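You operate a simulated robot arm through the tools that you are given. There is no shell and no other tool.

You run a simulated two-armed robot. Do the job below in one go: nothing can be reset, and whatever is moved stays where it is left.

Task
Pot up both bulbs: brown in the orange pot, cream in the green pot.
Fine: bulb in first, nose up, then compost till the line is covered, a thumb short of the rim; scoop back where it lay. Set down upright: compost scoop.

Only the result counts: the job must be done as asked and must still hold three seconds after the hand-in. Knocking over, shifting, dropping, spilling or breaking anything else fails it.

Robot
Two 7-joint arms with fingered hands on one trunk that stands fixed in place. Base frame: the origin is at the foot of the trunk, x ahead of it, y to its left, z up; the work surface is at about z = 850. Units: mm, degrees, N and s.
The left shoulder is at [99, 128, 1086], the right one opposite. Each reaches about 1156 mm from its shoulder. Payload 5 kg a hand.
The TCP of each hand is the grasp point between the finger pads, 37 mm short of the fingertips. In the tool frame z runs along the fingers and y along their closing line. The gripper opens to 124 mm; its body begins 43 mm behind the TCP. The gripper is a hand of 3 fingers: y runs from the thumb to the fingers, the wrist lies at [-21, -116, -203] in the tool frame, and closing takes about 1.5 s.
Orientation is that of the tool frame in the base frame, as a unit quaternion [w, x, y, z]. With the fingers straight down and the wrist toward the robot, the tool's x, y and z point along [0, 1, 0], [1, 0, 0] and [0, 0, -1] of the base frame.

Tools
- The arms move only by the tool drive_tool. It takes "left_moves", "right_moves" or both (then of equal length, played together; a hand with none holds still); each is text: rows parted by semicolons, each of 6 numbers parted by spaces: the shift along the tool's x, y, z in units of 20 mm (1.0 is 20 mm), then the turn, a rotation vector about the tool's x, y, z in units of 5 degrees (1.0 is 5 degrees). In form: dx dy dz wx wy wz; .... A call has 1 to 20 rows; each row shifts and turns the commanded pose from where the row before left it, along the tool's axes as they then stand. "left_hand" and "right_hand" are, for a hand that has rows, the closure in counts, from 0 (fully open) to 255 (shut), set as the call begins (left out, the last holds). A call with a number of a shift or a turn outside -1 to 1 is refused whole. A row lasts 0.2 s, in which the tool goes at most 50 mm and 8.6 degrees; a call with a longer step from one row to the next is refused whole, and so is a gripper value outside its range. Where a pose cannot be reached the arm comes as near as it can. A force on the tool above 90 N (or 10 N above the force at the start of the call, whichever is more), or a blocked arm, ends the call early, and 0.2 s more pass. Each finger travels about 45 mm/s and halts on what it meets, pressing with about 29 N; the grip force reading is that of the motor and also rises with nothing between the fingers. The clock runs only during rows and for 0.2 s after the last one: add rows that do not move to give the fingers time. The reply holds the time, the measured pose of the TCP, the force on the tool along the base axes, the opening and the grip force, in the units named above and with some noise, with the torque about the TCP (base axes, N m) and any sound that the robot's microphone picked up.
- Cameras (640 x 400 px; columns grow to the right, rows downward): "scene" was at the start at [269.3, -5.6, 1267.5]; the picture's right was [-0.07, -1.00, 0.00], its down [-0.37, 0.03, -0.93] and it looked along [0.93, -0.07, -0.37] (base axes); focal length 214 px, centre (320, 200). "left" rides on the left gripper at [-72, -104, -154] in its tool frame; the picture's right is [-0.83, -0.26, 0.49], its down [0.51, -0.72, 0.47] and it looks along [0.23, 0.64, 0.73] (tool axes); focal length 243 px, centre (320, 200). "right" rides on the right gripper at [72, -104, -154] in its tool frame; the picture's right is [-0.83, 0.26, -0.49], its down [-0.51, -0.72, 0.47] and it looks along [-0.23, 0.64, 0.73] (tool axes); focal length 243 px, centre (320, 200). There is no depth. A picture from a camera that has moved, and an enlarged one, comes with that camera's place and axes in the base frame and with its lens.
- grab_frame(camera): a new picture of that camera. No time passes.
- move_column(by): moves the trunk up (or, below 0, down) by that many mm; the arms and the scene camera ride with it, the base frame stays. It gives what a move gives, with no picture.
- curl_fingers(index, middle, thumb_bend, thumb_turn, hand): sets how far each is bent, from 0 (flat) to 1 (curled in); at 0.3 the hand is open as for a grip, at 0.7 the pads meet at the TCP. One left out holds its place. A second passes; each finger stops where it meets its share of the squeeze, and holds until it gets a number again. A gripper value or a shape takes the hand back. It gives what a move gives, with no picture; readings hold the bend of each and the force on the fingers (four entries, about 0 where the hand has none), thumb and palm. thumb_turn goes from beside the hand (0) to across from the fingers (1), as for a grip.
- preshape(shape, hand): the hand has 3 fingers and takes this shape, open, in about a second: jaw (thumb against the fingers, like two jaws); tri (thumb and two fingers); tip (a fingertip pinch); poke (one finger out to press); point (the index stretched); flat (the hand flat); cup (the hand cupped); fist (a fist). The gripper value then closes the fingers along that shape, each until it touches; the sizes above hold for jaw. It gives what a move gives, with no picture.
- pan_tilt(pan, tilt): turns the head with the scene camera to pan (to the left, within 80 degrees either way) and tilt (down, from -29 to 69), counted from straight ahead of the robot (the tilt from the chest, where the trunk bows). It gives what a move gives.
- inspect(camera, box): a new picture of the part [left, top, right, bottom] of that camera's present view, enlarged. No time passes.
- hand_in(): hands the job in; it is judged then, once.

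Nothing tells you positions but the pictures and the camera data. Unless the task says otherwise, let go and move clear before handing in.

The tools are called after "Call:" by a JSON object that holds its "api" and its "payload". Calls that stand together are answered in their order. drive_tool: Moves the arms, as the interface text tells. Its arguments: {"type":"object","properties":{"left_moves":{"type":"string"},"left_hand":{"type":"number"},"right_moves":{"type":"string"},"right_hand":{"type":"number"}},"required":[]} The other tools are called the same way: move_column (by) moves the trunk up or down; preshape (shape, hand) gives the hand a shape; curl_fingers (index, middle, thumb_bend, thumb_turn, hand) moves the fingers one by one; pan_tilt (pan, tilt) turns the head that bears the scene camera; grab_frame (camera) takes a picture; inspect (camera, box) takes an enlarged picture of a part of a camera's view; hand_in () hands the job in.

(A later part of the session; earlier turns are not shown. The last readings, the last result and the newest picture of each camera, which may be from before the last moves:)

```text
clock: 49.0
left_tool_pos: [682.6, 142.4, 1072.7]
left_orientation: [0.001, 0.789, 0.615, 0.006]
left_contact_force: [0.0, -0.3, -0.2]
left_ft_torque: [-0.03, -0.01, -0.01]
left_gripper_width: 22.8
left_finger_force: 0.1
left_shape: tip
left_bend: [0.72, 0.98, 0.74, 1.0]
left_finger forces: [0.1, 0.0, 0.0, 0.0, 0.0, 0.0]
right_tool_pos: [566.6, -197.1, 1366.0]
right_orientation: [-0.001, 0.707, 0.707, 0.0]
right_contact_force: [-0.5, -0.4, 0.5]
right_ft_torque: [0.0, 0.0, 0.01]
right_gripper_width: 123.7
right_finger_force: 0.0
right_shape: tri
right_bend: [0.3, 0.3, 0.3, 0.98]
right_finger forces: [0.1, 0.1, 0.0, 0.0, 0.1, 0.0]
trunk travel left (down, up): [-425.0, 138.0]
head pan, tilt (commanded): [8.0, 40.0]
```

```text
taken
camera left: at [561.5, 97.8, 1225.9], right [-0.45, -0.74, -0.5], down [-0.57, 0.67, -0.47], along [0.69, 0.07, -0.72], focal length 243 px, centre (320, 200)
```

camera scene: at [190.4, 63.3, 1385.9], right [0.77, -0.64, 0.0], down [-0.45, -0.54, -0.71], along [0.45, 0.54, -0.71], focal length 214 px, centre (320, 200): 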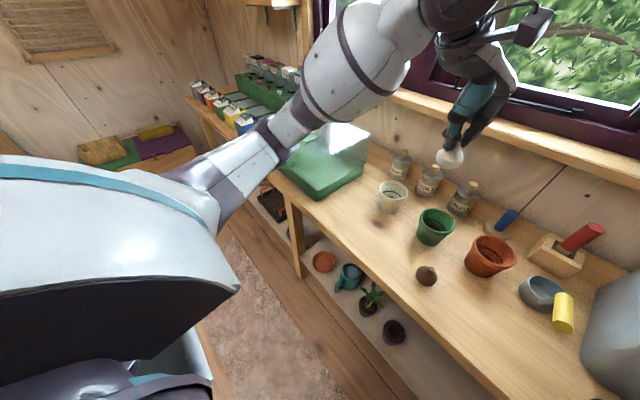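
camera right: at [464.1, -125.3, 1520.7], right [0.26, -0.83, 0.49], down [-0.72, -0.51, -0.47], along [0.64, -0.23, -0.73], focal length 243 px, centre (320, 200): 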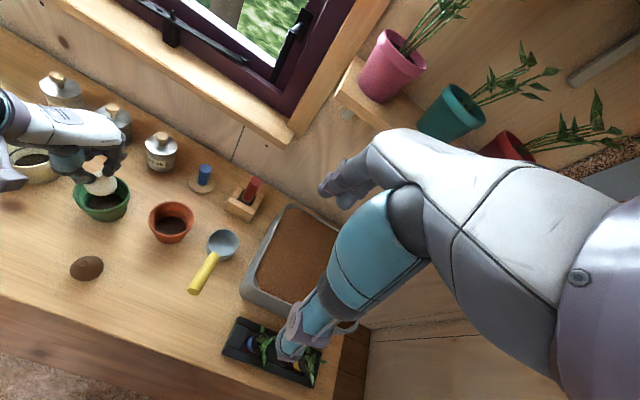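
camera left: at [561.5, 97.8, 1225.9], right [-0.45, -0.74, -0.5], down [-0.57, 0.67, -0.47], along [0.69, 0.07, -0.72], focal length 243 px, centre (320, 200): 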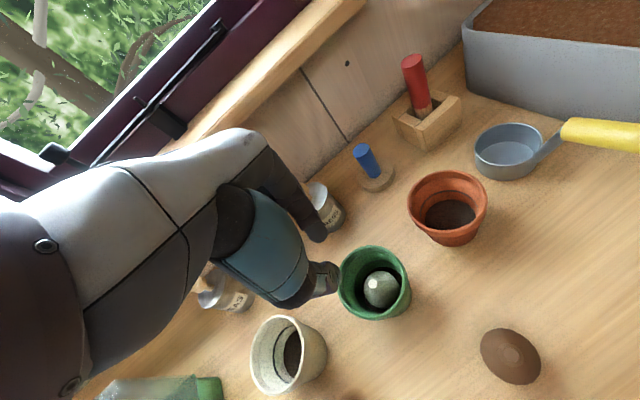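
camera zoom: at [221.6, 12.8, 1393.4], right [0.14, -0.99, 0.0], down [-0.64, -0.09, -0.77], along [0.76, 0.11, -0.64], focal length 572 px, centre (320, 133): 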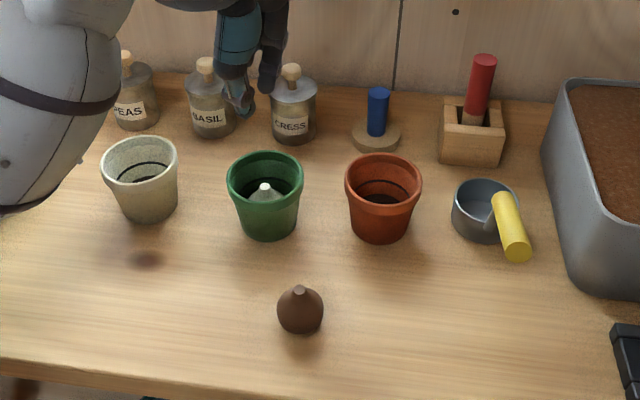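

Cream is done. Now the left hand goes to the brown bulb the same way.

Call:
{"api": "drive_tool", "payload": {"left_moves": "-0.663 -0.788 0 0 0 0;-0.663 -0.788 0 0 0 0;-0.663 -0.788 0 0 0 0;-0.663 -0.788 0 0 0 0;-0.663 -0.788 0 0 0 0;-0.663 -0.788 0 0 0 0;-0.663 -0.788 0 0 0 0;0 0 0.9 0 0 0;0 0 0.9 0 0 0;0 0 0.9 0 0 0;0 0 0.9 0 0 0;0 0 0.9 0 0 0;0 0 0.5 0 0 0;0 0 0 0 0 0", "left_hand": 110}}

Call:
{"api": "inspect", "payload": {"camera": "scene", "box": [200, 150, 400, 300]}}

Call:
{"api": "inspect", "payload": {"camera": "left", "box": [240, 160, 440, 320]}}

```text
clock: 52.0
left_tool_pos: [555.4, 78.3, 972.2]
left_orientation: [0.002, 0.789, 0.615, 0.005]
left_contact_force: [0.5, 0.7, 0.2]
left_ft_torque: [-0.01, -0.04, 0.01]
left_gripper_width: 70.1
left_finger_force: 0.1
left_shape: tip
left_bend: [0.73, 0.98, 0.66, 1.0]
left_finger forces: [0.1, 0.1, 0.0, 0.0, 0.0, 0.0]
right_tool_pos: [567.1, -197.8, 1366.3]
right_orientation: [0.0, 0.707, 0.708, 0.0]
right_contact_force: [0.4, -0.2, 0.0]
right_ft_torque: [-0.02, 0.0, 0.05]
right_gripper_width: 123.9
right_finger_force: 0.1
right_shape: tri
right_bend: [0.3, 0.3, 0.3, 0.98]
right_finger forces: [0.0, 0.0, 0.0, 0.0, 0.1, 0.0]
trunk travel left (down, up): [-425.0, 138.0]
head pan, tilt (commanded): [8.0, 40.0]
```

```text
2.67 times, centred on (300, 225) of scene
camera zoom: at [221.8, 12.8, 1393.4], right [0.14, -0.99, 0.0], down [-0.64, -0.09, -0.77], along [0.76, 0.11, -0.64], focal length 572 px, centre (373, 133)
```

zoom: 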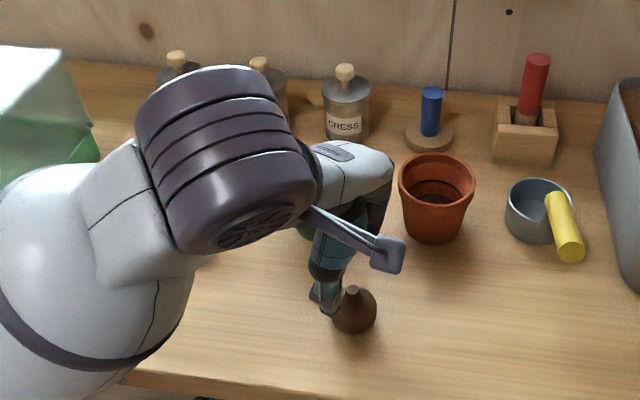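

```text
2.50 times, centred on (340, 240) of left
camera zoom: at [433.7, 33.1, 1124.5], right [-0.45, -0.74, -0.5], down [-0.57, 0.67, -0.47], along [0.69, 0.07, -0.72], focal length 606 px, centre (270, 100)
```

zoom: 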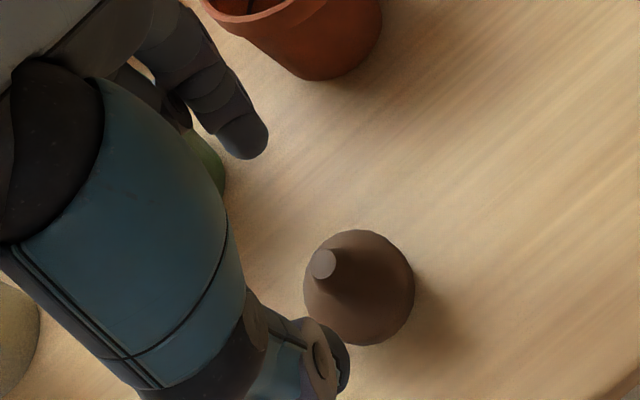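

Well aligned over the brown bulb's neck. Descending to pinch height.

Call:
{"api": "drive_tool", "payload": {"left_moves": "0.04 0 0.6 0 0 0;0 0 0.6 0 0 0;0 0 0.5 0 0 0;0 0 0.5 0 0 0;0 0 0 0 0 0"}}

Call:
{"api": "inspect", "payload": {"camera": "left", "box": [240, 160, 440, 320]}}

Call:
{"api": "inspect", "payload": {"camera": "right", "box": [20, 200, 200, 340]}}

```text
clock: 53.2
left_tool_pos: [555.9, 79.7, 926.8]
left_orientation: [0.001, 0.789, 0.615, 0.005]
left_contact_force: [0.6, 1.0, -0.5]
left_ft_torque: [0.04, 0.0, -0.05]
left_gripper_width: 70.1
left_finger_force: 0.1
left_shape: tip
left_bend: [0.73, 0.98, 0.66, 1.0]
left_finger forces: [0.0, 0.0, 0.0, 0.1, 0.1, 0.0]
right_tool_pos: [568.3, -196.7, 1366.4]
right_orientation: [0.001, 0.707, 0.707, 0.0]
right_contact_force: [-0.7, 0.3, 0.5]
right_ft_torque: [-0.01, 0.02, 0.01]
right_gripper_width: 123.7
right_finger_force: 0.0
right_shape: tri
right_bend: [0.3, 0.3, 0.3, 0.98]
right_finger forces: [0.0, 0.1, 0.0, 0.0, 0.0, 0.1]
trunk travel left (down, up): [-425.0, 138.0]
head pan, tilt (commanded): [8.0, 40.0]
```

```text
2.50 times, centred on (340, 240) of left
camera zoom: at [435.2, 34.6, 1079.8], right [-0.45, -0.74, -0.5], down [-0.57, 0.67, -0.47], along [0.69, 0.07, -0.72], focal length 606 px, centre (270, 100)
```

zoom: 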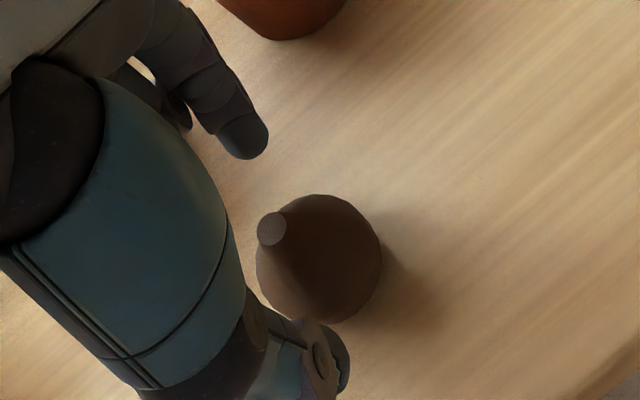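

```text
2.86 times, centred on (110, 270) of right
camera zoom: at [464.2, -125.4, 1520.7], right [0.26, -0.83, 0.49], down [-0.72, -0.51, -0.47], along [0.64, -0.23, -0.73], focal length 693 px, centre (920, 0)
```

zoom: 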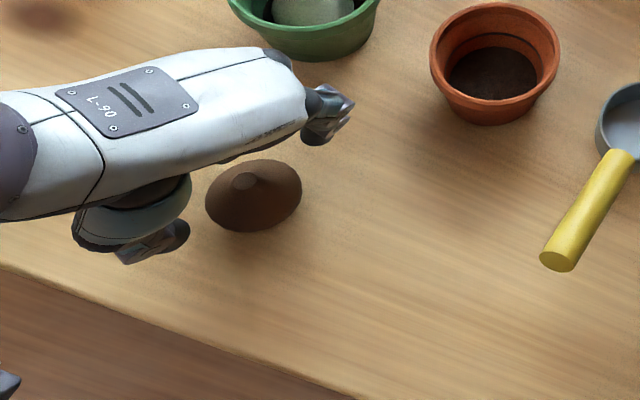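

Call:
{"api": "drive_tool", "payload": {"left_moves": "0 0 0 0 0 0;0 0 0 0 0 0;0 0 0 0 0 0;0 0 0 0 0 0;0 0 0 0 0 0;0 0 0 0 0 0;0 0 0 0 0 0;0 0 0 0 0 0;0 0 0 0 0 0;0 0 0 0 0 0", "left_hand": 255}}

Call:
{"api": "inspect", "payload": {"camera": "left", "box": [240, 160, 440, 320]}}

Call:
{"api": "inspect", "payload": {"camera": "right", "box": [20, 200, 200, 340]}}

```text
clock: 55.4
left_tool_pos: [556.3, 80.4, 928.4]
left_orientation: [0.002, 0.789, 0.614, 0.005]
left_contact_force: [1.1, -0.4, 3.5]
left_ft_torque: [0.01, -0.05, -0.01]
left_gripper_width: 15.7
left_finger_force: 29.0
left_shape: tip
left_bend: [0.71, 1.0, 0.74, 1.0]
left_finger forces: [23.5, 0.0, 0.1, 0.0, 21.9, 0.0]
right_tool_pos: [567.2, -198.5, 1366.5]
right_orientation: [0.0, 0.707, 0.707, 0.0]
right_contact_force: [0.0, 0.1, -0.3]
right_ft_torque: [-0.02, 0.03, -0.01]
right_gripper_width: 123.6
right_finger_force: 0.0
right_shape: tri
right_bend: [0.3, 0.3, 0.3, 0.98]
right_finger forces: [0.0, 0.1, 0.0, 0.1, 0.0, 0.1]
trunk travel left (down, up): [-425.0, 138.0]
head pan, tilt (commanded): [8.0, 40.0]
```

```text
2.50 times, centred on (340, 240) of left
camera zoom: at [435.1, 34.6, 1080.0], right [-0.45, -0.74, -0.5], down [-0.57, 0.67, -0.47], along [0.69, 0.07, -0.72], focal length 606 px, centre (270, 100)
```

zoom: 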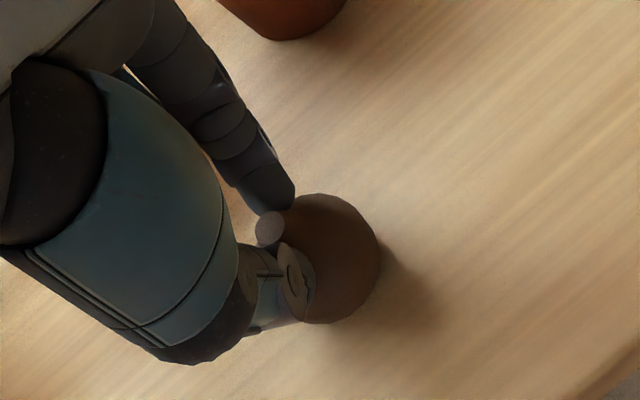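

```text
2.86 times, centred on (110, 270) of right
camera zoom: at [464.0, -125.4, 1520.8], right [0.26, -0.83, 0.49], down [-0.72, -0.51, -0.47], along [0.64, -0.23, -0.73], focal length 693 px, centre (920, 0)
```

zoom: 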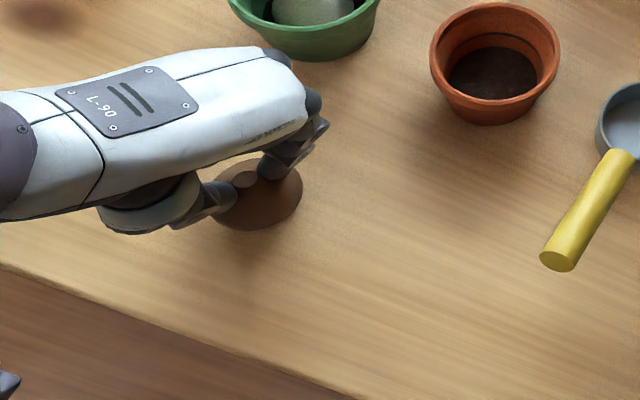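

Brown bulb gripped. Lifting and carrying over to the orange pot.

Call:
{"api": "drive_tool", "payload": {"left_moves": "0 0 -0.3 0 0 0;0 0 -0.6 0 0 0;0 0 -0.9 0 0 0;0 0 -0.9 0 0 0;0 0 -0.9 0 0 0;0 0 -0.9 0 0 0;0 0 -0.9 0 0 0;0 0 -0.5 0 0 0;-0.211 0.874 0 0 0 0;-0.211 0.874 0 0 0 0;-0.211 0.874 0 0 0 0;-0.211 0.874 0 0 0 0;0 0 0 0 0 0"}}

Call:
{"api": "grab_frame", "payload": {"camera": "scene"}}

Call:
{"api": "grab_frame", "payload": {"camera": "left"}}

```text
clock: 58.2
left_tool_pos: [618.1, 48.4, 1045.4]
left_orientation: [0.001, 0.789, 0.615, 0.005]
left_contact_force: [0.0, 0.4, -0.8]
left_ft_torque: [-0.02, 0.0, -0.02]
left_gripper_width: 15.6
left_finger_force: 29.5
left_shape: tip
left_bend: [0.71, 1.0, 0.74, 1.0]
left_finger forces: [21.2, 0.0, 0.0, 0.0, 21.3, 0.0]
right_tool_pos: [567.3, -197.4, 1367.3]
right_orientation: [0.0, 0.707, 0.707, 0.0]
right_contact_force: [-0.1, 0.4, -0.7]
right_ft_torque: [-0.03, -0.03, -0.01]
right_gripper_width: 123.7
right_finger_force: 0.0
right_shape: tri
right_bend: [0.3, 0.3, 0.3, 0.98]
right_finger forces: [0.0, 0.0, 0.0, 0.0, 0.1, 0.0]
trunk travel left (down, up): [-425.0, 138.0]
head pan, tilt (commanded): [8.0, 40.0]
```

```text
taken
camera scene: at [221.3, 13.1, 1393.4], right [0.14, -0.99, 0.0], down [-0.64, -0.09, -0.77], along [0.76, 0.11, -0.64], focal length 214 px, centre (320, 200)
```

scene: 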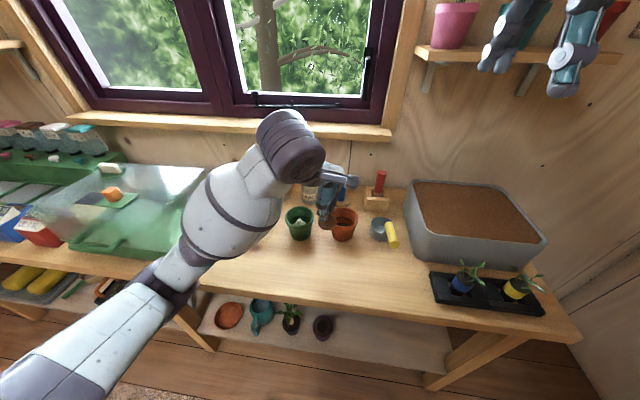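

```text
taken
camera left: at [496.6, 2.7, 1197.2], right [-0.45, -0.74, -0.5], down [-0.57, 0.67, -0.47], along [0.69, 0.07, -0.72], focal length 243 px, centre (320, 200)
```

left: 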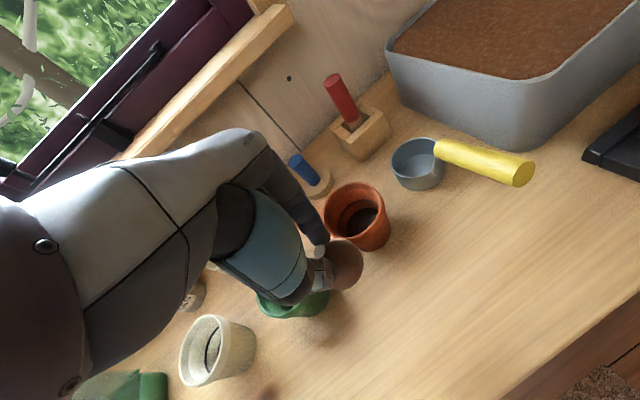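

Call:
{"api": "drive_tool", "payload": {"left_moves": "-0.22 0.895 0 0 0 0;-0.22 0.895 0 0 0 0;-0.22 0.895 0 0 0 0;-0.22 0.895 0 0 0 0;-0.22 0.895 0 0 0 0;0 0 0 0 0 0"}}

Call:
{"api": "inspect", "payload": {"camera": "left", "box": [240, 160, 440, 320]}}

Call:
{"api": "inspect", "payload": {"camera": "right", "box": [60, 140, 260, 300]}}

Call:
{"api": "grab_frame", "payload": {"camera": "scene"}}

```text
clock: 59.6
left_tool_pos: [699.4, 6.8, 1046.0]
left_orientation: [0.001, 0.789, 0.614, 0.006]
left_contact_force: [-1.0, 0.3, -1.0]
left_ft_torque: [0.02, 0.01, 0.05]
left_gripper_width: 15.5
left_finger_force: 29.0
left_shape: tip
left_bend: [0.71, 1.0, 0.74, 1.0]
left_finger forces: [21.2, 0.0, 0.0, 0.1, 21.2, 0.0]
right_tool_pos: [567.4, -197.9, 1366.5]
right_orientation: [0.0, 0.707, 0.707, 0.0]
right_contact_force: [-0.2, -0.4, 0.1]
right_ft_torque: [0.03, 0.01, 0.0]
right_gripper_width: 124.0
right_finger_force: 0.0
right_shape: tri
right_bend: [0.3, 0.3, 0.3, 0.98]
right_finger forces: [0.0, 0.0, 0.0, 0.0, 0.0, 0.1]
trunk travel left (down, up): [-425.0, 138.0]
head pan, tilt (commanded): [8.0, 40.0]
```

```text
2.50 times, centred on (340, 240) of left
camera zoom: at [577.7, -39.7, 1198.7], right [-0.45, -0.74, -0.5], down [-0.57, 0.67, -0.47], along [0.69, 0.07, -0.72], focal length 606 px, centre (270, 100)
```

zoom: 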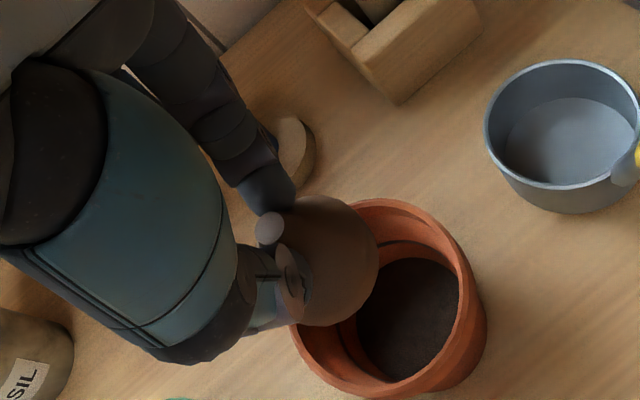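

```text
2.50 times, centred on (160, 220) of right
camera zoom: at [464.0, -125.1, 1520.8], right [0.26, -0.83, 0.49], down [-0.72, -0.51, -0.47], along [0.64, -0.23, -0.73], focal length 606 px, centre (720, 150)
```

zoom: 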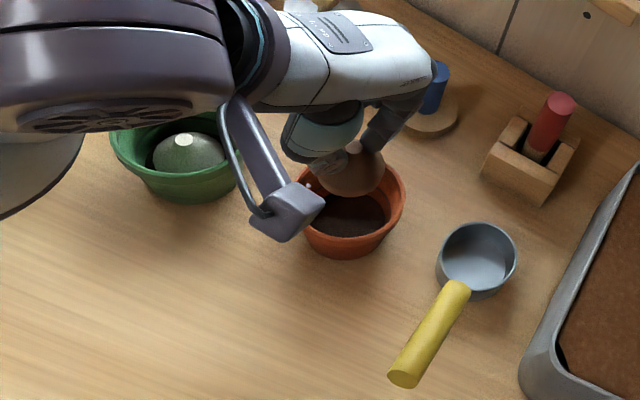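

```text
taken
camera scene: at [221.5, 13.1, 1393.4], right [0.14, -0.99, 0.0], down [-0.64, -0.09, -0.77], along [0.76, 0.11, -0.64], focal length 214 px, centre (320, 200)
```

scene: 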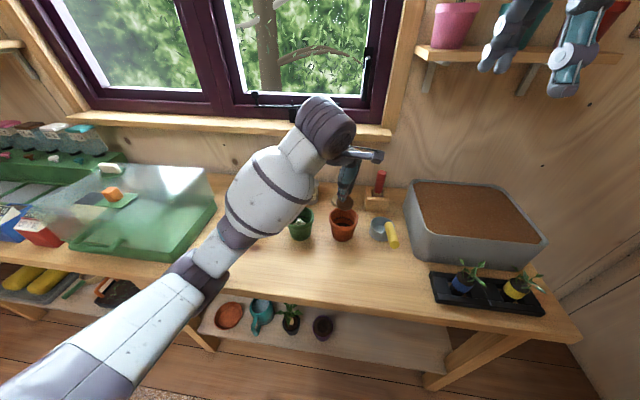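

Centred over the orange pot. Lowering in stages while watching for sway.

Call:
{"api": "drive_tool", "payload": {"left_moves": "0 0 0.6 0 0 0;0 0 0.6 0 0 0;0 0 0.6 0 0 0;0 0 0.6 0 0 0;0 0 0 0 0 0"}}

Call:
{"api": "grab_frame", "payload": {"camera": "scene"}}

Call:
{"api": "inspect", "payload": {"camera": "right", "box": [100, 160, 240, 270]}}

```text
clock: 60.8
left_tool_pos: [701.1, 6.1, 996.9]
left_orientation: [0.001, 0.789, 0.614, 0.005]
left_contact_force: [0.0, -0.5, -0.7]
left_ft_torque: [0.02, -0.02, 0.01]
left_gripper_width: 15.5
left_finger_force: 28.5
left_shape: tip
left_bend: [0.71, 1.0, 0.74, 1.0]
left_finger forces: [21.1, 0.0, 0.0, 0.0, 21.1, 0.0]
right_tool_pos: [567.0, -197.8, 1366.0]
right_orientation: [0.0, 0.707, 0.707, 0.0]
right_contact_force: [0.1, 0.6, -0.7]
right_ft_torque: [-0.01, -0.02, -0.02]
right_gripper_width: 124.1
right_finger_force: 0.0
right_shape: tri
right_bend: [0.3, 0.3, 0.3, 0.98]
right_finger forces: [0.0, 0.0, 0.0, 0.0, 0.0, 0.0]
trunk travel left (down, up): [-425.0, 138.0]
head pan, tilt (commanded): [8.0, 40.0]
```

```text
taken
camera scene: at [221.7, 12.8, 1393.4], right [0.14, -0.99, 0.0], down [-0.64, -0.09, -0.77], along [0.76, 0.11, -0.64], focal length 214 px, centre (320, 200)
```

scene: 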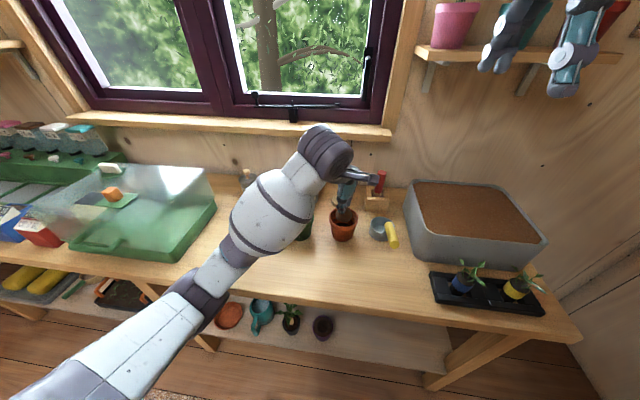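

```text
3.64 times, centred on (170, 215) of right
camera zoom: at [464.2, -125.4, 1520.7], right [0.26, -0.83, 0.49], down [-0.72, -0.51, -0.47], along [0.64, -0.23, -0.73], focal length 882 px, centre (866, 146)
```

zoom: 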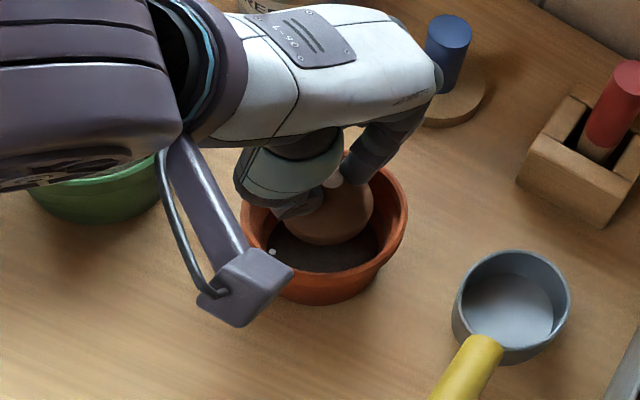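

Call:
{"api": "drive_tool", "payload": {"left_moves": "0 -0.1 0.5 0 0 0;0 0 0.5 0 0 0;0 0 0.5 0 0 0;0 0 0.4 0 0 0;0 0 0 0 0 0"}}

Call:
{"api": "inspect", "payload": {"camera": "right", "box": [100, 160, 240, 270]}}

Call:
{"api": "inspect", "payload": {"camera": "left", "box": [240, 160, 440, 320]}}

Call:
{"api": "grab_frame", "payload": {"camera": "scene"}}

```text
clock: 62.0
left_tool_pos: [699.2, 5.0, 960.2]
left_orientation: [0.001, 0.789, 0.614, 0.006]
left_contact_force: [-0.6, 0.1, -0.7]
left_ft_torque: [-0.01, -0.01, -0.02]
left_gripper_width: 15.3
left_finger_force: 28.9
left_shape: tip
left_bend: [0.71, 1.0, 0.74, 1.0]
left_finger forces: [21.0, 0.0, 0.1, 0.0, 21.1, 0.0]
right_tool_pos: [567.2, -198.1, 1366.4]
right_orientation: [0.0, 0.707, 0.707, -0.001]
right_contact_force: [0.5, -1.1, -0.2]
right_ft_torque: [0.02, 0.01, 0.0]
right_gripper_width: 124.2
right_finger_force: 0.1
right_shape: tri
right_bend: [0.3, 0.3, 0.3, 0.98]
right_finger forces: [0.1, 0.0, 0.0, 0.1, 0.1, 0.0]
trunk travel left (down, up): [-425.0, 138.0]
head pan, tilt (commanded): [8.0, 40.0]
```

```text
3.64 times, centred on (170, 215) of right
camera zoom: at [464.3, -125.4, 1520.7], right [0.26, -0.83, 0.49], down [-0.72, -0.51, -0.47], along [0.64, -0.23, -0.73], focal length 882 px, centre (866, 146)
```

zoom: 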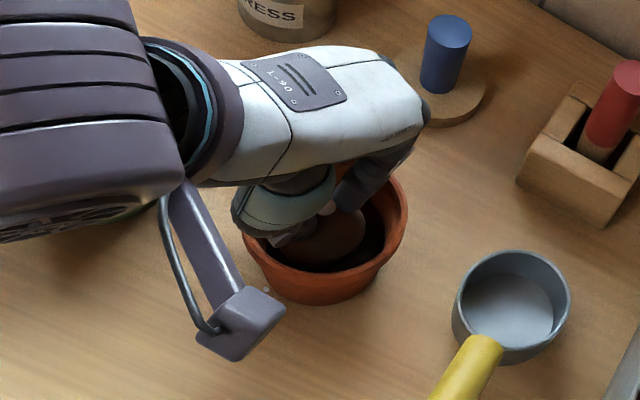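

```text
2.50 times, centred on (340, 240) of left
camera zoom: at [578.1, -39.0, 1112.3], right [-0.45, -0.74, -0.5], down [-0.57, 0.67, -0.47], along [0.69, 0.07, -0.72], focal length 606 px, centre (270, 100)
```

zoom: 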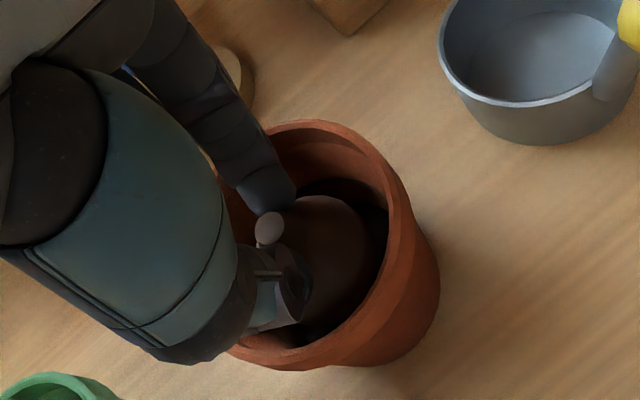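

```text
taken
camera scene: at [221.8, 12.7, 1393.4], right [0.14, -0.99, 0.0], down [-0.64, -0.09, -0.77], along [0.76, 0.11, -0.64], focal length 214 px, centre (320, 200)
```

scene: 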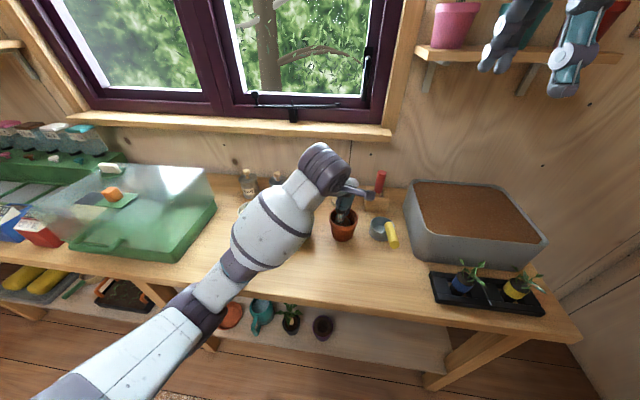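

Call:
{"api": "drive_tool", "payload": {"left_moves": "0 0 0.2 0 0 0;0 0 0.2 0 0 0;0 0 0.2 0 0 0;0 0 0 0 0 0"}}

Call:
{"api": "inspect", "payload": {"camera": "right", "box": [130, 180, 230, 260]}}

Call:
{"api": "inspect", "payload": {"camera": "left", "box": [240, 160, 440, 320]}}

```text
clock: 63.0
left_tool_pos: [698.8, 7.0, 948.7]
left_orientation: [0.002, 0.789, 0.615, 0.005]
left_contact_force: [-0.1, 0.0, -0.4]
left_ft_torque: [0.04, -0.02, -0.03]
left_gripper_width: 15.2
left_finger_force: 28.8
left_shape: tip
left_bend: [0.71, 1.0, 0.74, 1.0]
left_finger forces: [21.0, 0.0, 0.0, 0.0, 21.0, 0.0]
right_tool_pos: [568.2, -196.8, 1367.9]
right_orientation: [-0.001, 0.707, 0.707, 0.0]
right_contact_force: [-0.3, 0.2, 0.3]
right_ft_torque: [0.01, 0.0, 0.02]
right_gripper_width: 123.5
right_finger_force: 0.1
right_shape: tri
right_bend: [0.3, 0.3, 0.3, 0.98]
right_finger forces: [0.1, 0.0, 0.0, 0.0, 0.0, 0.0]
trunk travel left (down, up): [-425.0, 138.0]
head pan, tilt (commanded): [8.0, 40.0]
```

```text
5.00 times, centred on (180, 220) of right
camera zoom: at [464.3, -125.3, 1520.7], right [0.26, -0.83, 0.49], down [-0.72, -0.51, -0.47], along [0.64, -0.23, -0.73], focal length 1213 px, centre (1020, 100)
```

zoom: 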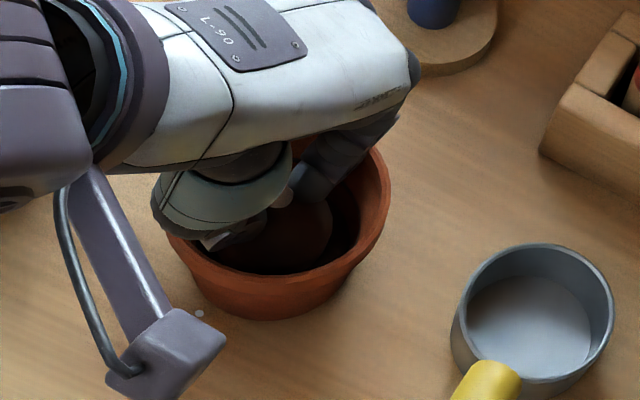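

```text
2.50 times, centred on (340, 240) of left
camera zoom: at [578.1, -39.9, 1100.7], right [-0.45, -0.74, -0.5], down [-0.57, 0.67, -0.47], along [0.69, 0.07, -0.72], focal length 606 px, centre (270, 100)
```

zoom: 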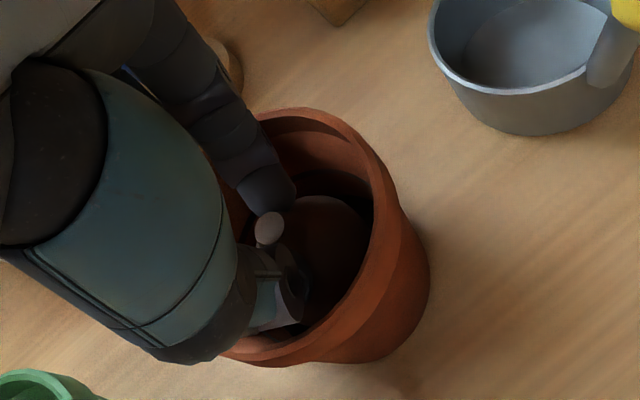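

Call:
{"api": "drive_tool", "payload": {"left_moves": "0 0 0.1 0 0 0;0 0 0.1 0 0 0;0 0 0.1 0 0 0;0 0 0 0 0 0"}}

Call:
{"api": "inspect", "payload": {"camera": "right", "box": [130, 180, 230, 260]}}

```text
clock: 64.0
left_tool_pos: [698.5, 5.3, 943.2]
left_orientation: [0.001, 0.788, 0.615, 0.005]
left_contact_force: [0.6, 0.1, -0.2]
left_ft_torque: [-0.01, 0.03, 0.01]
left_gripper_width: 15.5
left_finger_force: 29.1
left_shape: tip
left_bend: [0.71, 1.0, 0.74, 1.0]
left_finger forces: [21.2, 0.0, 0.1, 0.0, 21.6, 0.0]
right_tool_pos: [567.4, -198.2, 1366.4]
right_orientation: [-0.001, 0.706, 0.708, 0.0]
right_contact_force: [0.3, 0.3, -0.2]
right_ft_torque: [0.0, -0.03, 0.0]
right_gripper_width: 124.1
right_finger_force: 0.1
right_shape: tri
right_bend: [0.3, 0.3, 0.3, 0.98]
right_finger forces: [0.0, 0.1, 0.0, 0.0, 0.0, 0.1]
trunk travel left (down, up): [-425.0, 138.0]
head pan, tilt (commanded): [8.0, 40.0]
```

```text
5.00 times, centred on (180, 220) of right
camera zoom: at [464.3, -125.3, 1520.7], right [0.26, -0.83, 0.49], down [-0.72, -0.51, -0.47], along [0.64, -0.23, -0.73], focal length 1213 px, centre (1020, 100)
```

zoom: 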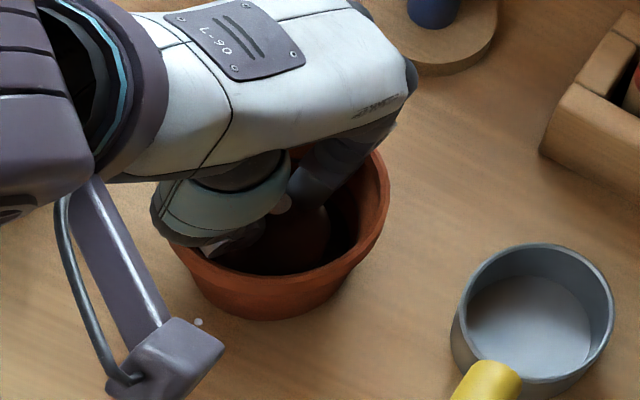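

Call:
{"api": "drive_tool", "payload": {"left_moves": "0 0 0.1 0 0 0;0 0 0.1 0 0 0;0 0 0 0 0 0"}}

Call:
{"api": "inspect", "payload": {"camera": "right", "box": [130, 180, 230, 260]}}

```text
clock: 64.8
left_tool_pos: [697.3, 5.3, 939.6]
left_orientation: [0.002, 0.788, 0.616, 0.006]
left_contact_force: [1.0, -0.9, 8.2]
left_ft_torque: [0.03, 0.09, 0.02]
left_gripper_width: 14.4
left_finger_force: 28.5
left_shape: tip
left_bend: [0.71, 1.0, 0.74, 1.0]
left_finger forces: [29.5, 0.0, 0.1, 0.0, 32.8, 0.0]
right_tool_pos: [567.0, -197.8, 1366.1]
right_orientation: [0.001, 0.707, 0.707, 0.0]
right_contact_force: [0.3, -0.2, -0.2]
right_ft_torque: [0.0, 0.01, 0.01]
right_gripper_width: 123.9
right_finger_force: 0.1
right_shape: tri
right_bend: [0.3, 0.3, 0.3, 0.98]
right_finger forces: [0.0, 0.0, 0.0, 0.0, 0.1, 0.0]
trunk travel left (down, up): [-425.0, 138.0]
head pan, tilt (commanded): [8.0, 40.0]
```

```text
5.00 times, centred on (180, 220) of right
camera zoom: at [463.5, -125.4, 1521.0], right [0.26, -0.83, 0.49], down [-0.72, -0.51, -0.47], along [0.64, -0.23, -0.73], focal length 1213 px, centre (1020, 100)
```

zoom: 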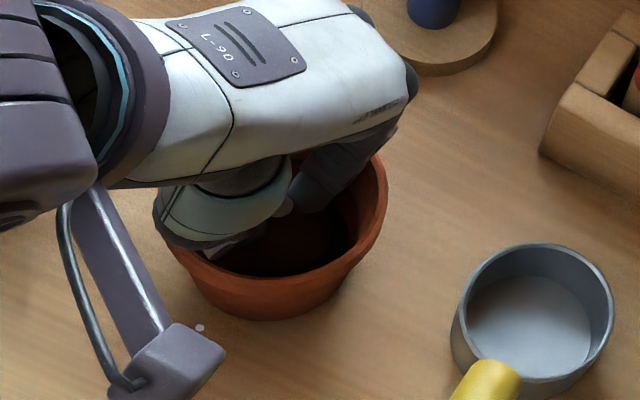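

Contact at 8 N: the bulb is seated. I'll ease up 2 mm and open just enough to release.

Call:
{"api": "drive_tool", "payload": {"left_moves": "0 0 -0.1 0 0 0;0 0 0 0 0 0;0 0 0 0 0 0;0 0 0 0 0 0", "left_hand": 205}}

Call:
{"api": "drive_tool", "payload": {"left_moves": "0 0 -0.15 0 0 0;0 0 -0.15 0 0 0;0 0 -0.1 0 0 0;0 0 0 0 0 0"}}

Call:
{"api": "inspect", "payload": {"camera": "right", "box": [130, 180, 230, 260]}}

Call:
{"api": "inspect", "payload": {"camera": "left", "box": [240, 160, 440, 320]}}

```text
clock: 65.8
left_tool_pos: [698.2, 4.7, 942.2]
left_orientation: [0.002, 0.788, 0.615, 0.005]
left_contact_force: [0.2, 1.4, 11.6]
left_ft_torque: [0.05, 0.23, -0.06]
left_gripper_width: 20.8
left_finger_force: 0.1
left_shape: tip
left_bend: [0.72, 0.98, 0.76, 1.0]
left_finger forces: [5.7, 0.0, 0.1, 0.0, 10.8, 0.0]
right_tool_pos: [566.0, -197.7, 1367.5]
right_orientation: [0.0, 0.707, 0.707, -0.001]
right_contact_force: [0.2, 0.3, 1.0]
right_ft_torque: [0.0, -0.02, -0.03]
right_gripper_width: 123.8
right_finger_force: 0.1
right_shape: tri
right_bend: [0.3, 0.3, 0.3, 0.98]
right_finger forces: [0.1, 0.1, 0.1, 0.0, 0.0, 0.0]
trunk travel left (down, up): [-425.0, 138.0]
head pan, tilt (commanded): [8.0, 40.0]
```

```text
clock: 66.8
left_tool_pos: [698.4, 2.9, 948.8]
left_orientation: [0.0, 0.788, 0.615, 0.006]
left_contact_force: [-0.1, 0.1, 1.0]
left_ft_torque: [0.02, 0.0, 0.03]
left_gripper_width: 24.0
left_finger_force: 0.1
left_shape: tip
left_bend: [0.72, 0.98, 0.74, 1.0]
left_finger forces: [0.9, 0.1, 0.0, 0.0, 0.3, 0.0]
right_tool_pos: [566.9, -197.9, 1366.5]
right_orientation: [0.0, 0.707, 0.707, 0.0]
right_contact_force: [-0.3, 0.6, -0.8]
right_ft_torque: [0.04, 0.01, -0.02]
right_gripper_width: 123.7
right_finger_force: 0.1
right_shape: tri
right_bend: [0.3, 0.3, 0.3, 0.98]
right_finger forces: [0.0, 0.0, 0.1, 0.0, 0.1, 0.0]
trunk travel left (down, up): [-425.0, 138.0]
head pan, tilt (commanded): [8.0, 40.0]
```

```text
5.00 times, centred on (180, 220) of right
camera zoom: at [464.2, -125.3, 1520.7], right [0.26, -0.83, 0.49], down [-0.72, -0.51, -0.47], along [0.64, -0.23, -0.73], focal length 1213 px, centre (1020, 100)
```

zoom: 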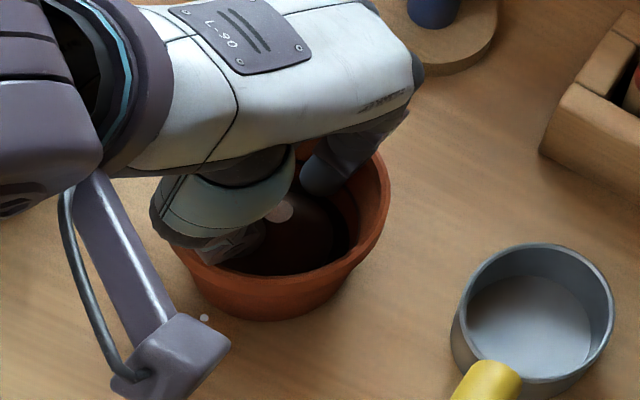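

```text
2.50 times, centred on (340, 240) of left
camera zoom: at [577.3, -41.9, 1101.6], right [-0.45, -0.74, -0.5], down [-0.57, 0.67, -0.47], along [0.68, 0.07, -0.73], focal length 606 px, centre (270, 100)
```

zoom: 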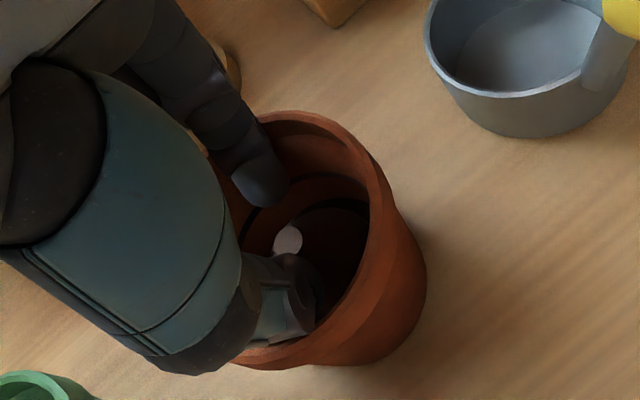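

Call:
{"api": "drive_tool", "payload": {"left_moves": "0 0 -0.2 0 0 0;0 0 -0.3 0 0 0;0 0 -0.4 0 0 0;0 0 0 0 0 0"}}

Call:
{"api": "inspect", "payload": {"camera": "left", "box": [240, 160, 440, 320]}}

```text
clock: 67.8
left_tool_pos: [698.8, 3.6, 966.9]
left_orientation: [0.002, 0.789, 0.614, 0.006]
left_contact_force: [0.0, -0.5, 0.2]
left_ft_torque: [0.01, 0.03, 0.01]
left_gripper_width: 24.3
left_finger_force: 0.0
left_shape: tip
left_bend: [0.72, 0.98, 0.74, 1.0]
left_finger forces: [0.0, 0.0, 0.0, 0.1, 0.0, 0.1]
right_tool_pos: [566.6, -198.1, 1366.3]
right_orientation: [0.0, 0.707, 0.707, 0.001]
right_contact_force: [0.4, 1.0, 0.5]
right_ft_torque: [0.02, 0.04, 0.0]
right_gripper_width: 123.4
right_finger_force: 0.0
right_shape: tri
right_bend: [0.3, 0.3, 0.3, 0.98]
right_finger forces: [0.0, 0.0, 0.0, 0.0, 0.1, 0.1]
trunk travel left (down, up): [-425.0, 138.0]
head pan, tilt (commanded): [8.0, 40.0]
```

```text
2.50 times, centred on (340, 240) of left
camera zoom: at [577.6, -41.3, 1119.2], right [-0.45, -0.74, -0.5], down [-0.57, 0.67, -0.47], along [0.69, 0.07, -0.72], focal length 606 px, centre (270, 100)
```

zoom: 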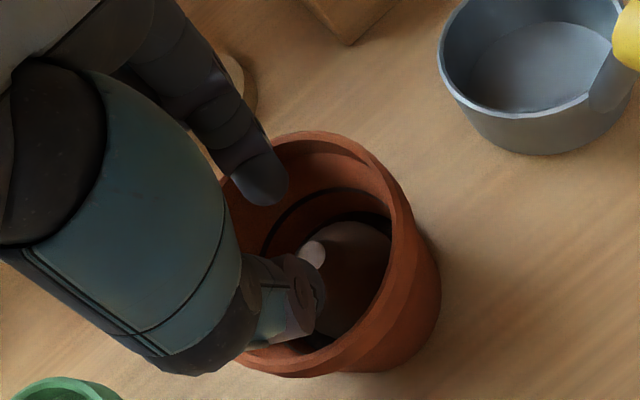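

Brown bulb stays in the orange pot nose up. I'll lift the left hand well clear and park it to the left.

Call:
{"api": "drive_tool", "payload": {"left_moves": "0 0 -0.5 0 0 0;0 0 -0.8 0 0 0;0 0 -1 0 0 0;0 0 -1 0 0 0;0 0 -1 0 0 0;0 0 -1 0 0 0;0 0 -1 0 0 0;0 0 -1 0 0 0;0 0 -1 0 0 0;0 0 -1 0 0 0;0.8 -0.3 0 0 0 0;0.8 -0.3 0 0 0 0;0.8 -0.3 0 0 0 0;0.8 -0.3 0 0 0 0;0.8 -0.3 0 0 0 0;0.8 -0.3 0 0 0 0;0.8 -0.3 0 0 0 0;0.8 -0.3 0 0 0 0"}}

Call:
{"api": "grab_frame", "payload": {"camera": "scene"}}

Call:
{"api": "grab_frame", "payload": {"camera": "right"}}

Call:
{"api": "grab_frame", "payload": {"camera": "left"}}

```text
clock: 71.6
left_tool_pos: [681.6, 141.3, 1152.3]
left_orientation: [0.001, 0.788, 0.616, 0.005]
left_contact_force: [-0.8, 1.4, -0.5]
left_ft_torque: [-0.03, 0.0, -0.01]
left_gripper_width: 24.4
left_finger_force: 0.1
left_shape: tip
left_bend: [0.72, 0.98, 0.74, 1.0]
left_finger forces: [0.0, 0.0, 0.0, 0.0, 0.0, 0.0]
right_tool_pos: [566.2, -197.1, 1366.6]
right_orientation: [0.0, 0.708, 0.707, 0.0]
right_contact_force: [-0.1, 1.2, -0.4]
right_ft_torque: [0.0, 0.0, -0.02]
right_gripper_width: 123.9
right_finger_force: 0.0
right_shape: tri
right_bend: [0.3, 0.3, 0.3, 0.98]
right_finger forces: [0.1, 0.1, 0.0, 0.0, 0.1, 0.0]
trunk travel left (down, up): [-425.0, 138.0]
head pan, tilt (commanded): [8.0, 40.0]
```

```text
taken
camera scene: at [221.5, 13.4, 1393.4], right [0.14, -0.99, 0.0], down [-0.64, -0.09, -0.77], along [0.76, 0.11, -0.64], focal length 214 px, centre (320, 200)
```

scene: 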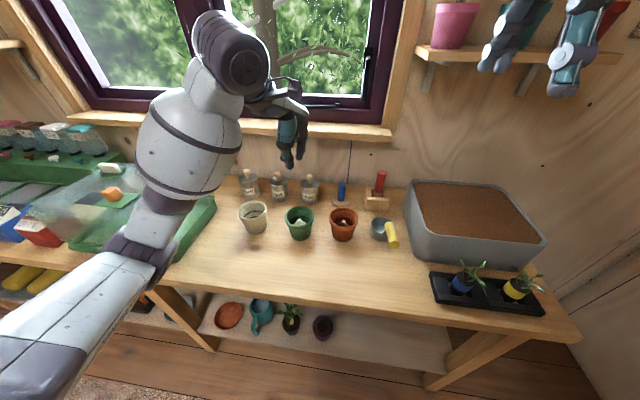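

```text
taken
camera right: at [463.9, -124.6, 1520.9], right [0.26, -0.83, 0.49], down [-0.72, -0.51, -0.47], along [0.64, -0.23, -0.73], focal length 243 px, centre (320, 200)
```

right: 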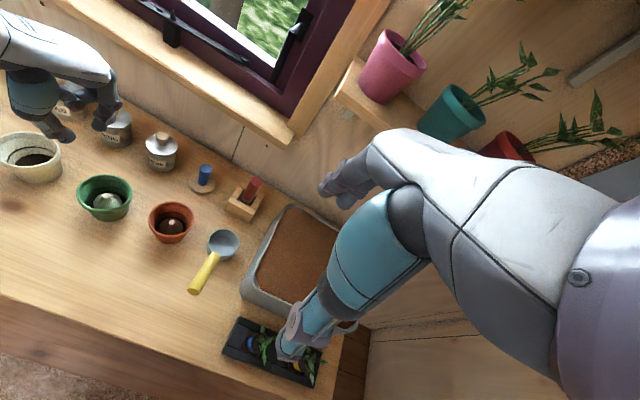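

```text
taken
camera left: at [559.7, 95.4, 1304.7], right [-0.45, -0.74, -0.5], down [-0.57, 0.67, -0.47], along [0.69, 0.07, -0.72], focal length 243 px, centre (320, 200)
```

left: 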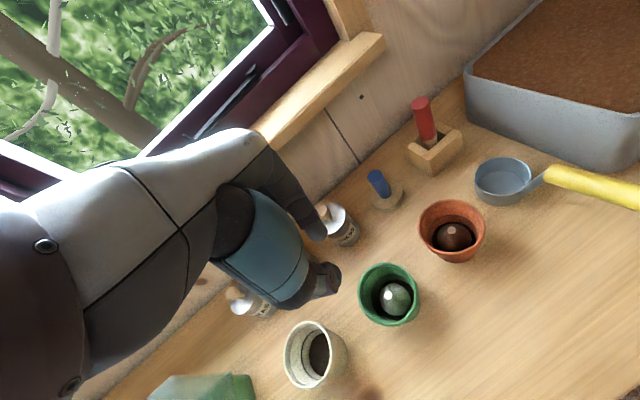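

Both bulbs are in, nose up. Now I need the scoop's exact geometry from three views.

Call:
{"api": "inspect", "payload": {"camera": "left", "box": [440, 110, 640, 240]}}

Call:
{"api": "inspect", "payload": {"camera": "right", "box": [150, 200, 290, 310]}}

Call:
{"api": "inspect", "payload": {"camera": "scene", "box": [350, 190, 450, 270]}}

```text
3.08 times, centred on (540, 175) of left
camera zoom: at [559.7, 95.4, 1304.7], right [-0.45, -0.74, -0.5], down [-0.57, 0.67, -0.47], along [0.69, 0.07, -0.72], focal length 746 px, centre (-357, 277)
```

zoom: 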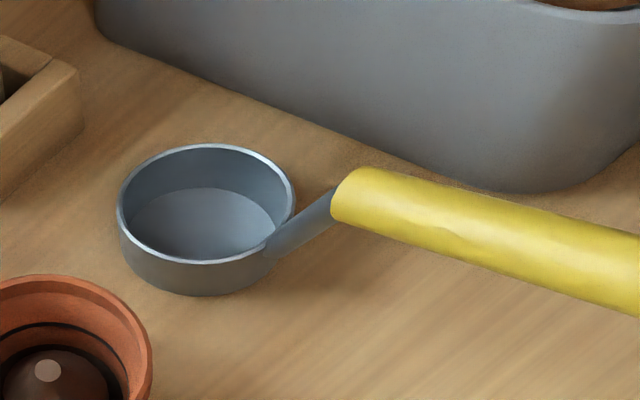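

```text
3.64 times, centred on (220, 255) of right
camera zoom: at [463.9, -124.6, 1520.9], right [0.26, -0.83, 0.49], down [-0.72, -0.51, -0.47], along [0.64, -0.23, -0.73], focal length 882 px, centre (684, 0)
```

zoom: 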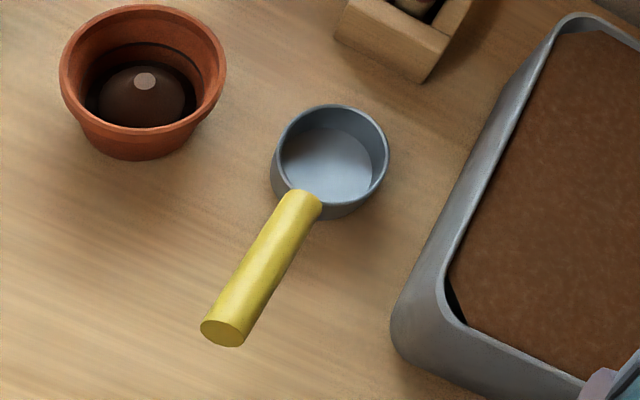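

```text
5.00 times, centred on (400, 230) of scene
camera zoom: at [221.5, 13.4, 1393.4], right [0.14, -0.99, 0.0], down [-0.64, -0.09, -0.77], along [0.76, 0.11, -0.64], focal length 1072 px, centre (-80, 50)
```

zoom: 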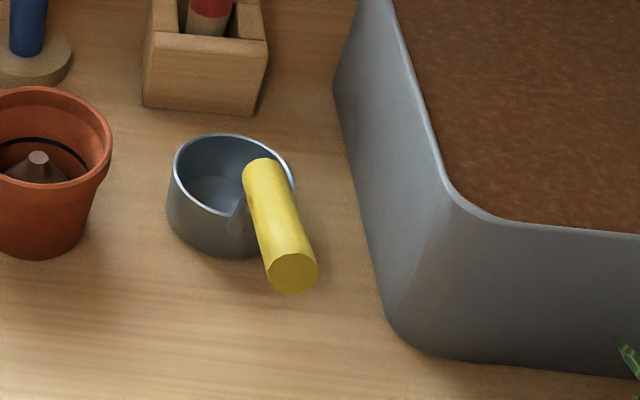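

The scoop's handle runs from about (572,-120,974) down to (663,-120,952), the neck drops to the cup near (722,-120), and the rim is at z≈888. I'll hold the handle lengthwise with the right hand, fingers pointing forward, so pouring is a natural forward tip. First I set the jaw shape and turn the hand in free air.

Call:
{"api": "preshape", "payload": {"shape": "jaw", "hand": "right"}}

Call:
{"api": "drive_tool", "payload": {"right_moves": "0 0 0.8 0 0 -1;0 0 0.8 0 0 -1;0 0 0.8 0 0 -1;0 0 0.8 0 0 -1;0 0 0.8 0 0 -1;0 0 0.8 0 0 -1;0 0 0.8 0 0 -1;0 0 0 0 0 -1;0 0 0 0 0 -1;0 0 0 0 0 -1;0 0 0 0 0 -1;0 0 0 0 0 -1;0 0 0 0 0 -1;0 0 0 0 0 -1;0 0 0 0 0 -1;0 0 0 0 0 -1;0 0 0 0 0 -1;0 0 0 0 0 -1"}}

Call:
{"api": "grab_frame", "payload": {"camera": "scene"}}

```text
clock: 72.5
left_tool_pos: [680.7, 140.7, 1152.6]
left_orientation: [0.001, 0.789, 0.615, 0.005]
left_contact_force: [-0.3, 0.6, 0.5]
left_ft_torque: [-0.02, 0.0, 0.02]
left_gripper_width: 24.0
left_finger_force: 0.0
left_shape: tip
left_bend: [0.72, 0.98, 0.74, 1.0]
left_finger forces: [0.1, 0.0, 0.0, 0.0, 0.0, 0.0]
right_tool_pos: [567.3, -199.2, 1366.6]
right_orientation: [0.0, 0.707, 0.707, 0.0]
right_contact_force: [0.2, 0.3, -0.4]
right_ft_torque: [-0.02, -0.01, 0.01]
right_gripper_width: 123.8
right_finger_force: 0.2
right_shape: jaw
right_bend: [0.3, 0.3, 0.3, 0.98]
right_finger forces: [0.1, 0.0, 0.1, 0.0, 0.0, 0.0]
trunk travel left (down, up): [-425.0, 138.0]
head pan, tilt (commanded): [8.0, 40.0]
```

```text
clock: 76.3
left_tool_pos: [681.3, 141.0, 1152.4]
left_orientation: [0.001, 0.788, 0.615, 0.005]
left_contact_force: [-0.7, -0.1, 0.7]
left_ft_torque: [-0.02, 0.0, -0.01]
left_gripper_width: 24.3
left_finger_force: 0.1
left_shape: tip
left_bend: [0.72, 0.98, 0.74, 1.0]
left_finger forces: [0.0, 0.1, 0.0, 0.2, 0.0, 0.0]
right_tool_pos: [568.3, -197.7, 1253.6]
right_orientation: [0.0, 0.28, 0.96, 0.0]
right_contact_force: [-0.5, 0.6, 0.7]
right_ft_torque: [-0.03, 0.0, 0.02]
right_gripper_width: 124.0
right_finger_force: 0.0
right_shape: jaw
right_bend: [0.3, 0.3, 0.3, 0.98]
right_finger forces: [0.1, 0.1, 0.0, 0.1, 0.1, 0.0]
right hand out of reach, approached as far as the arm can: row 13, 14, 15, 16, 17, 18
trunk travel left (down, up): [-425.0, 138.0]
head pan, tilt (commanded): [8.0, 40.0]
```

```text
taken
camera scene: at [221.5, 12.7, 1393.4], right [0.14, -0.99, 0.0], down [-0.64, -0.09, -0.77], along [0.76, 0.11, -0.64], focal length 214 px, centre (320, 200)
```

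scene: 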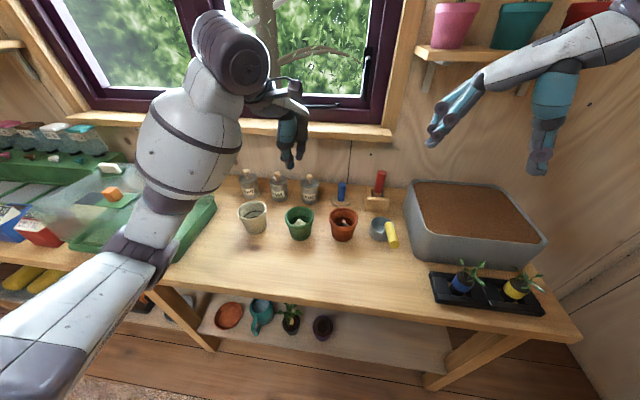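

The wrist stops at about 57° of yaw with fingers down. I'll move forward a bit and swing the fingers up to point ahead, which should free the rest.

Call:
{"api": "drive_tool", "payload": {"right_moves": "-0.84 0.54 0 0 0 0;-0.84 0.54 0 0 0 0;-0.84 0.54 0 0 0 0;-0.84 0.54 0 0 0 0;0 0 0 0 -1 0;0 0 0 0 -1 0;0 0 0 0 -1 0;0 0 0 0 -1 0;0 0 0 0 -1 0;0 0 0 0 -1 0;0 0 0 0 -1 0;0 0 0 0 -1 0;0 0 0 0 -1 0;0 0 0 0 -1 0"}}

Call:
{"api": "grab_frame", "payload": {"camera": "scene"}}

```text
clock: 79.3
left_tool_pos: [678.5, 138.8, 1153.9]
left_orientation: [0.002, 0.789, 0.615, 0.006]
left_contact_force: [-0.8, 0.5, -0.1]
left_ft_torque: [0.0, -0.02, -0.01]
left_gripper_width: 24.1
left_finger_force: 0.0
left_shape: tip
left_bend: [0.72, 0.98, 0.74, 1.0]
left_finger forces: [0.1, 0.1, 0.0, 0.0, 0.0, 0.1]
right_tool_pos: [551.8, -210.1, 1244.4]
right_orientation: [0.057, 0.302, 0.951, -0.022]
right_contact_force: [-0.3, 0.4, 0.0]
right_ft_torque: [0.01, -0.03, 0.02]
right_gripper_width: 124.0
right_finger_force: 0.1
right_shape: jaw
right_bend: [0.3, 0.3, 0.3, 0.98]
right_finger forces: [0.0, 0.0, 0.0, 0.0, 0.0, 0.0]
right hand out of reach, approached as far as the arm can: row 1, 2, 3, 4, 5, 6, 7, 8, 9, 10, 11, 12, 13
trunk travel left (down, up): [-425.0, 138.0]
head pan, tilt (commanded): [8.0, 40.0]
```

```text
taken
camera scene: at [219.0, 12.1, 1393.9], right [0.14, -0.99, 0.0], down [-0.63, -0.09, -0.77], along [0.76, 0.11, -0.64], focal length 214 px, centre (320, 200)
```

scene: 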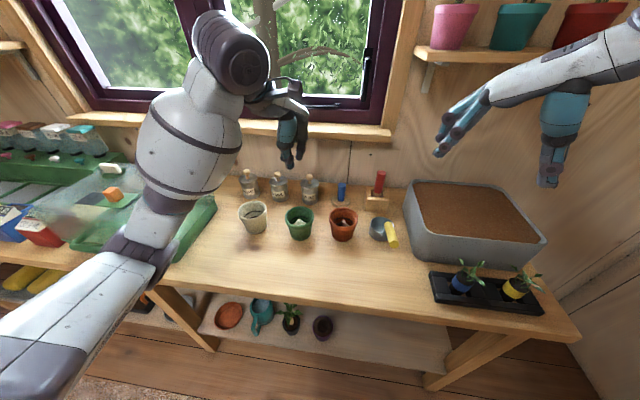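

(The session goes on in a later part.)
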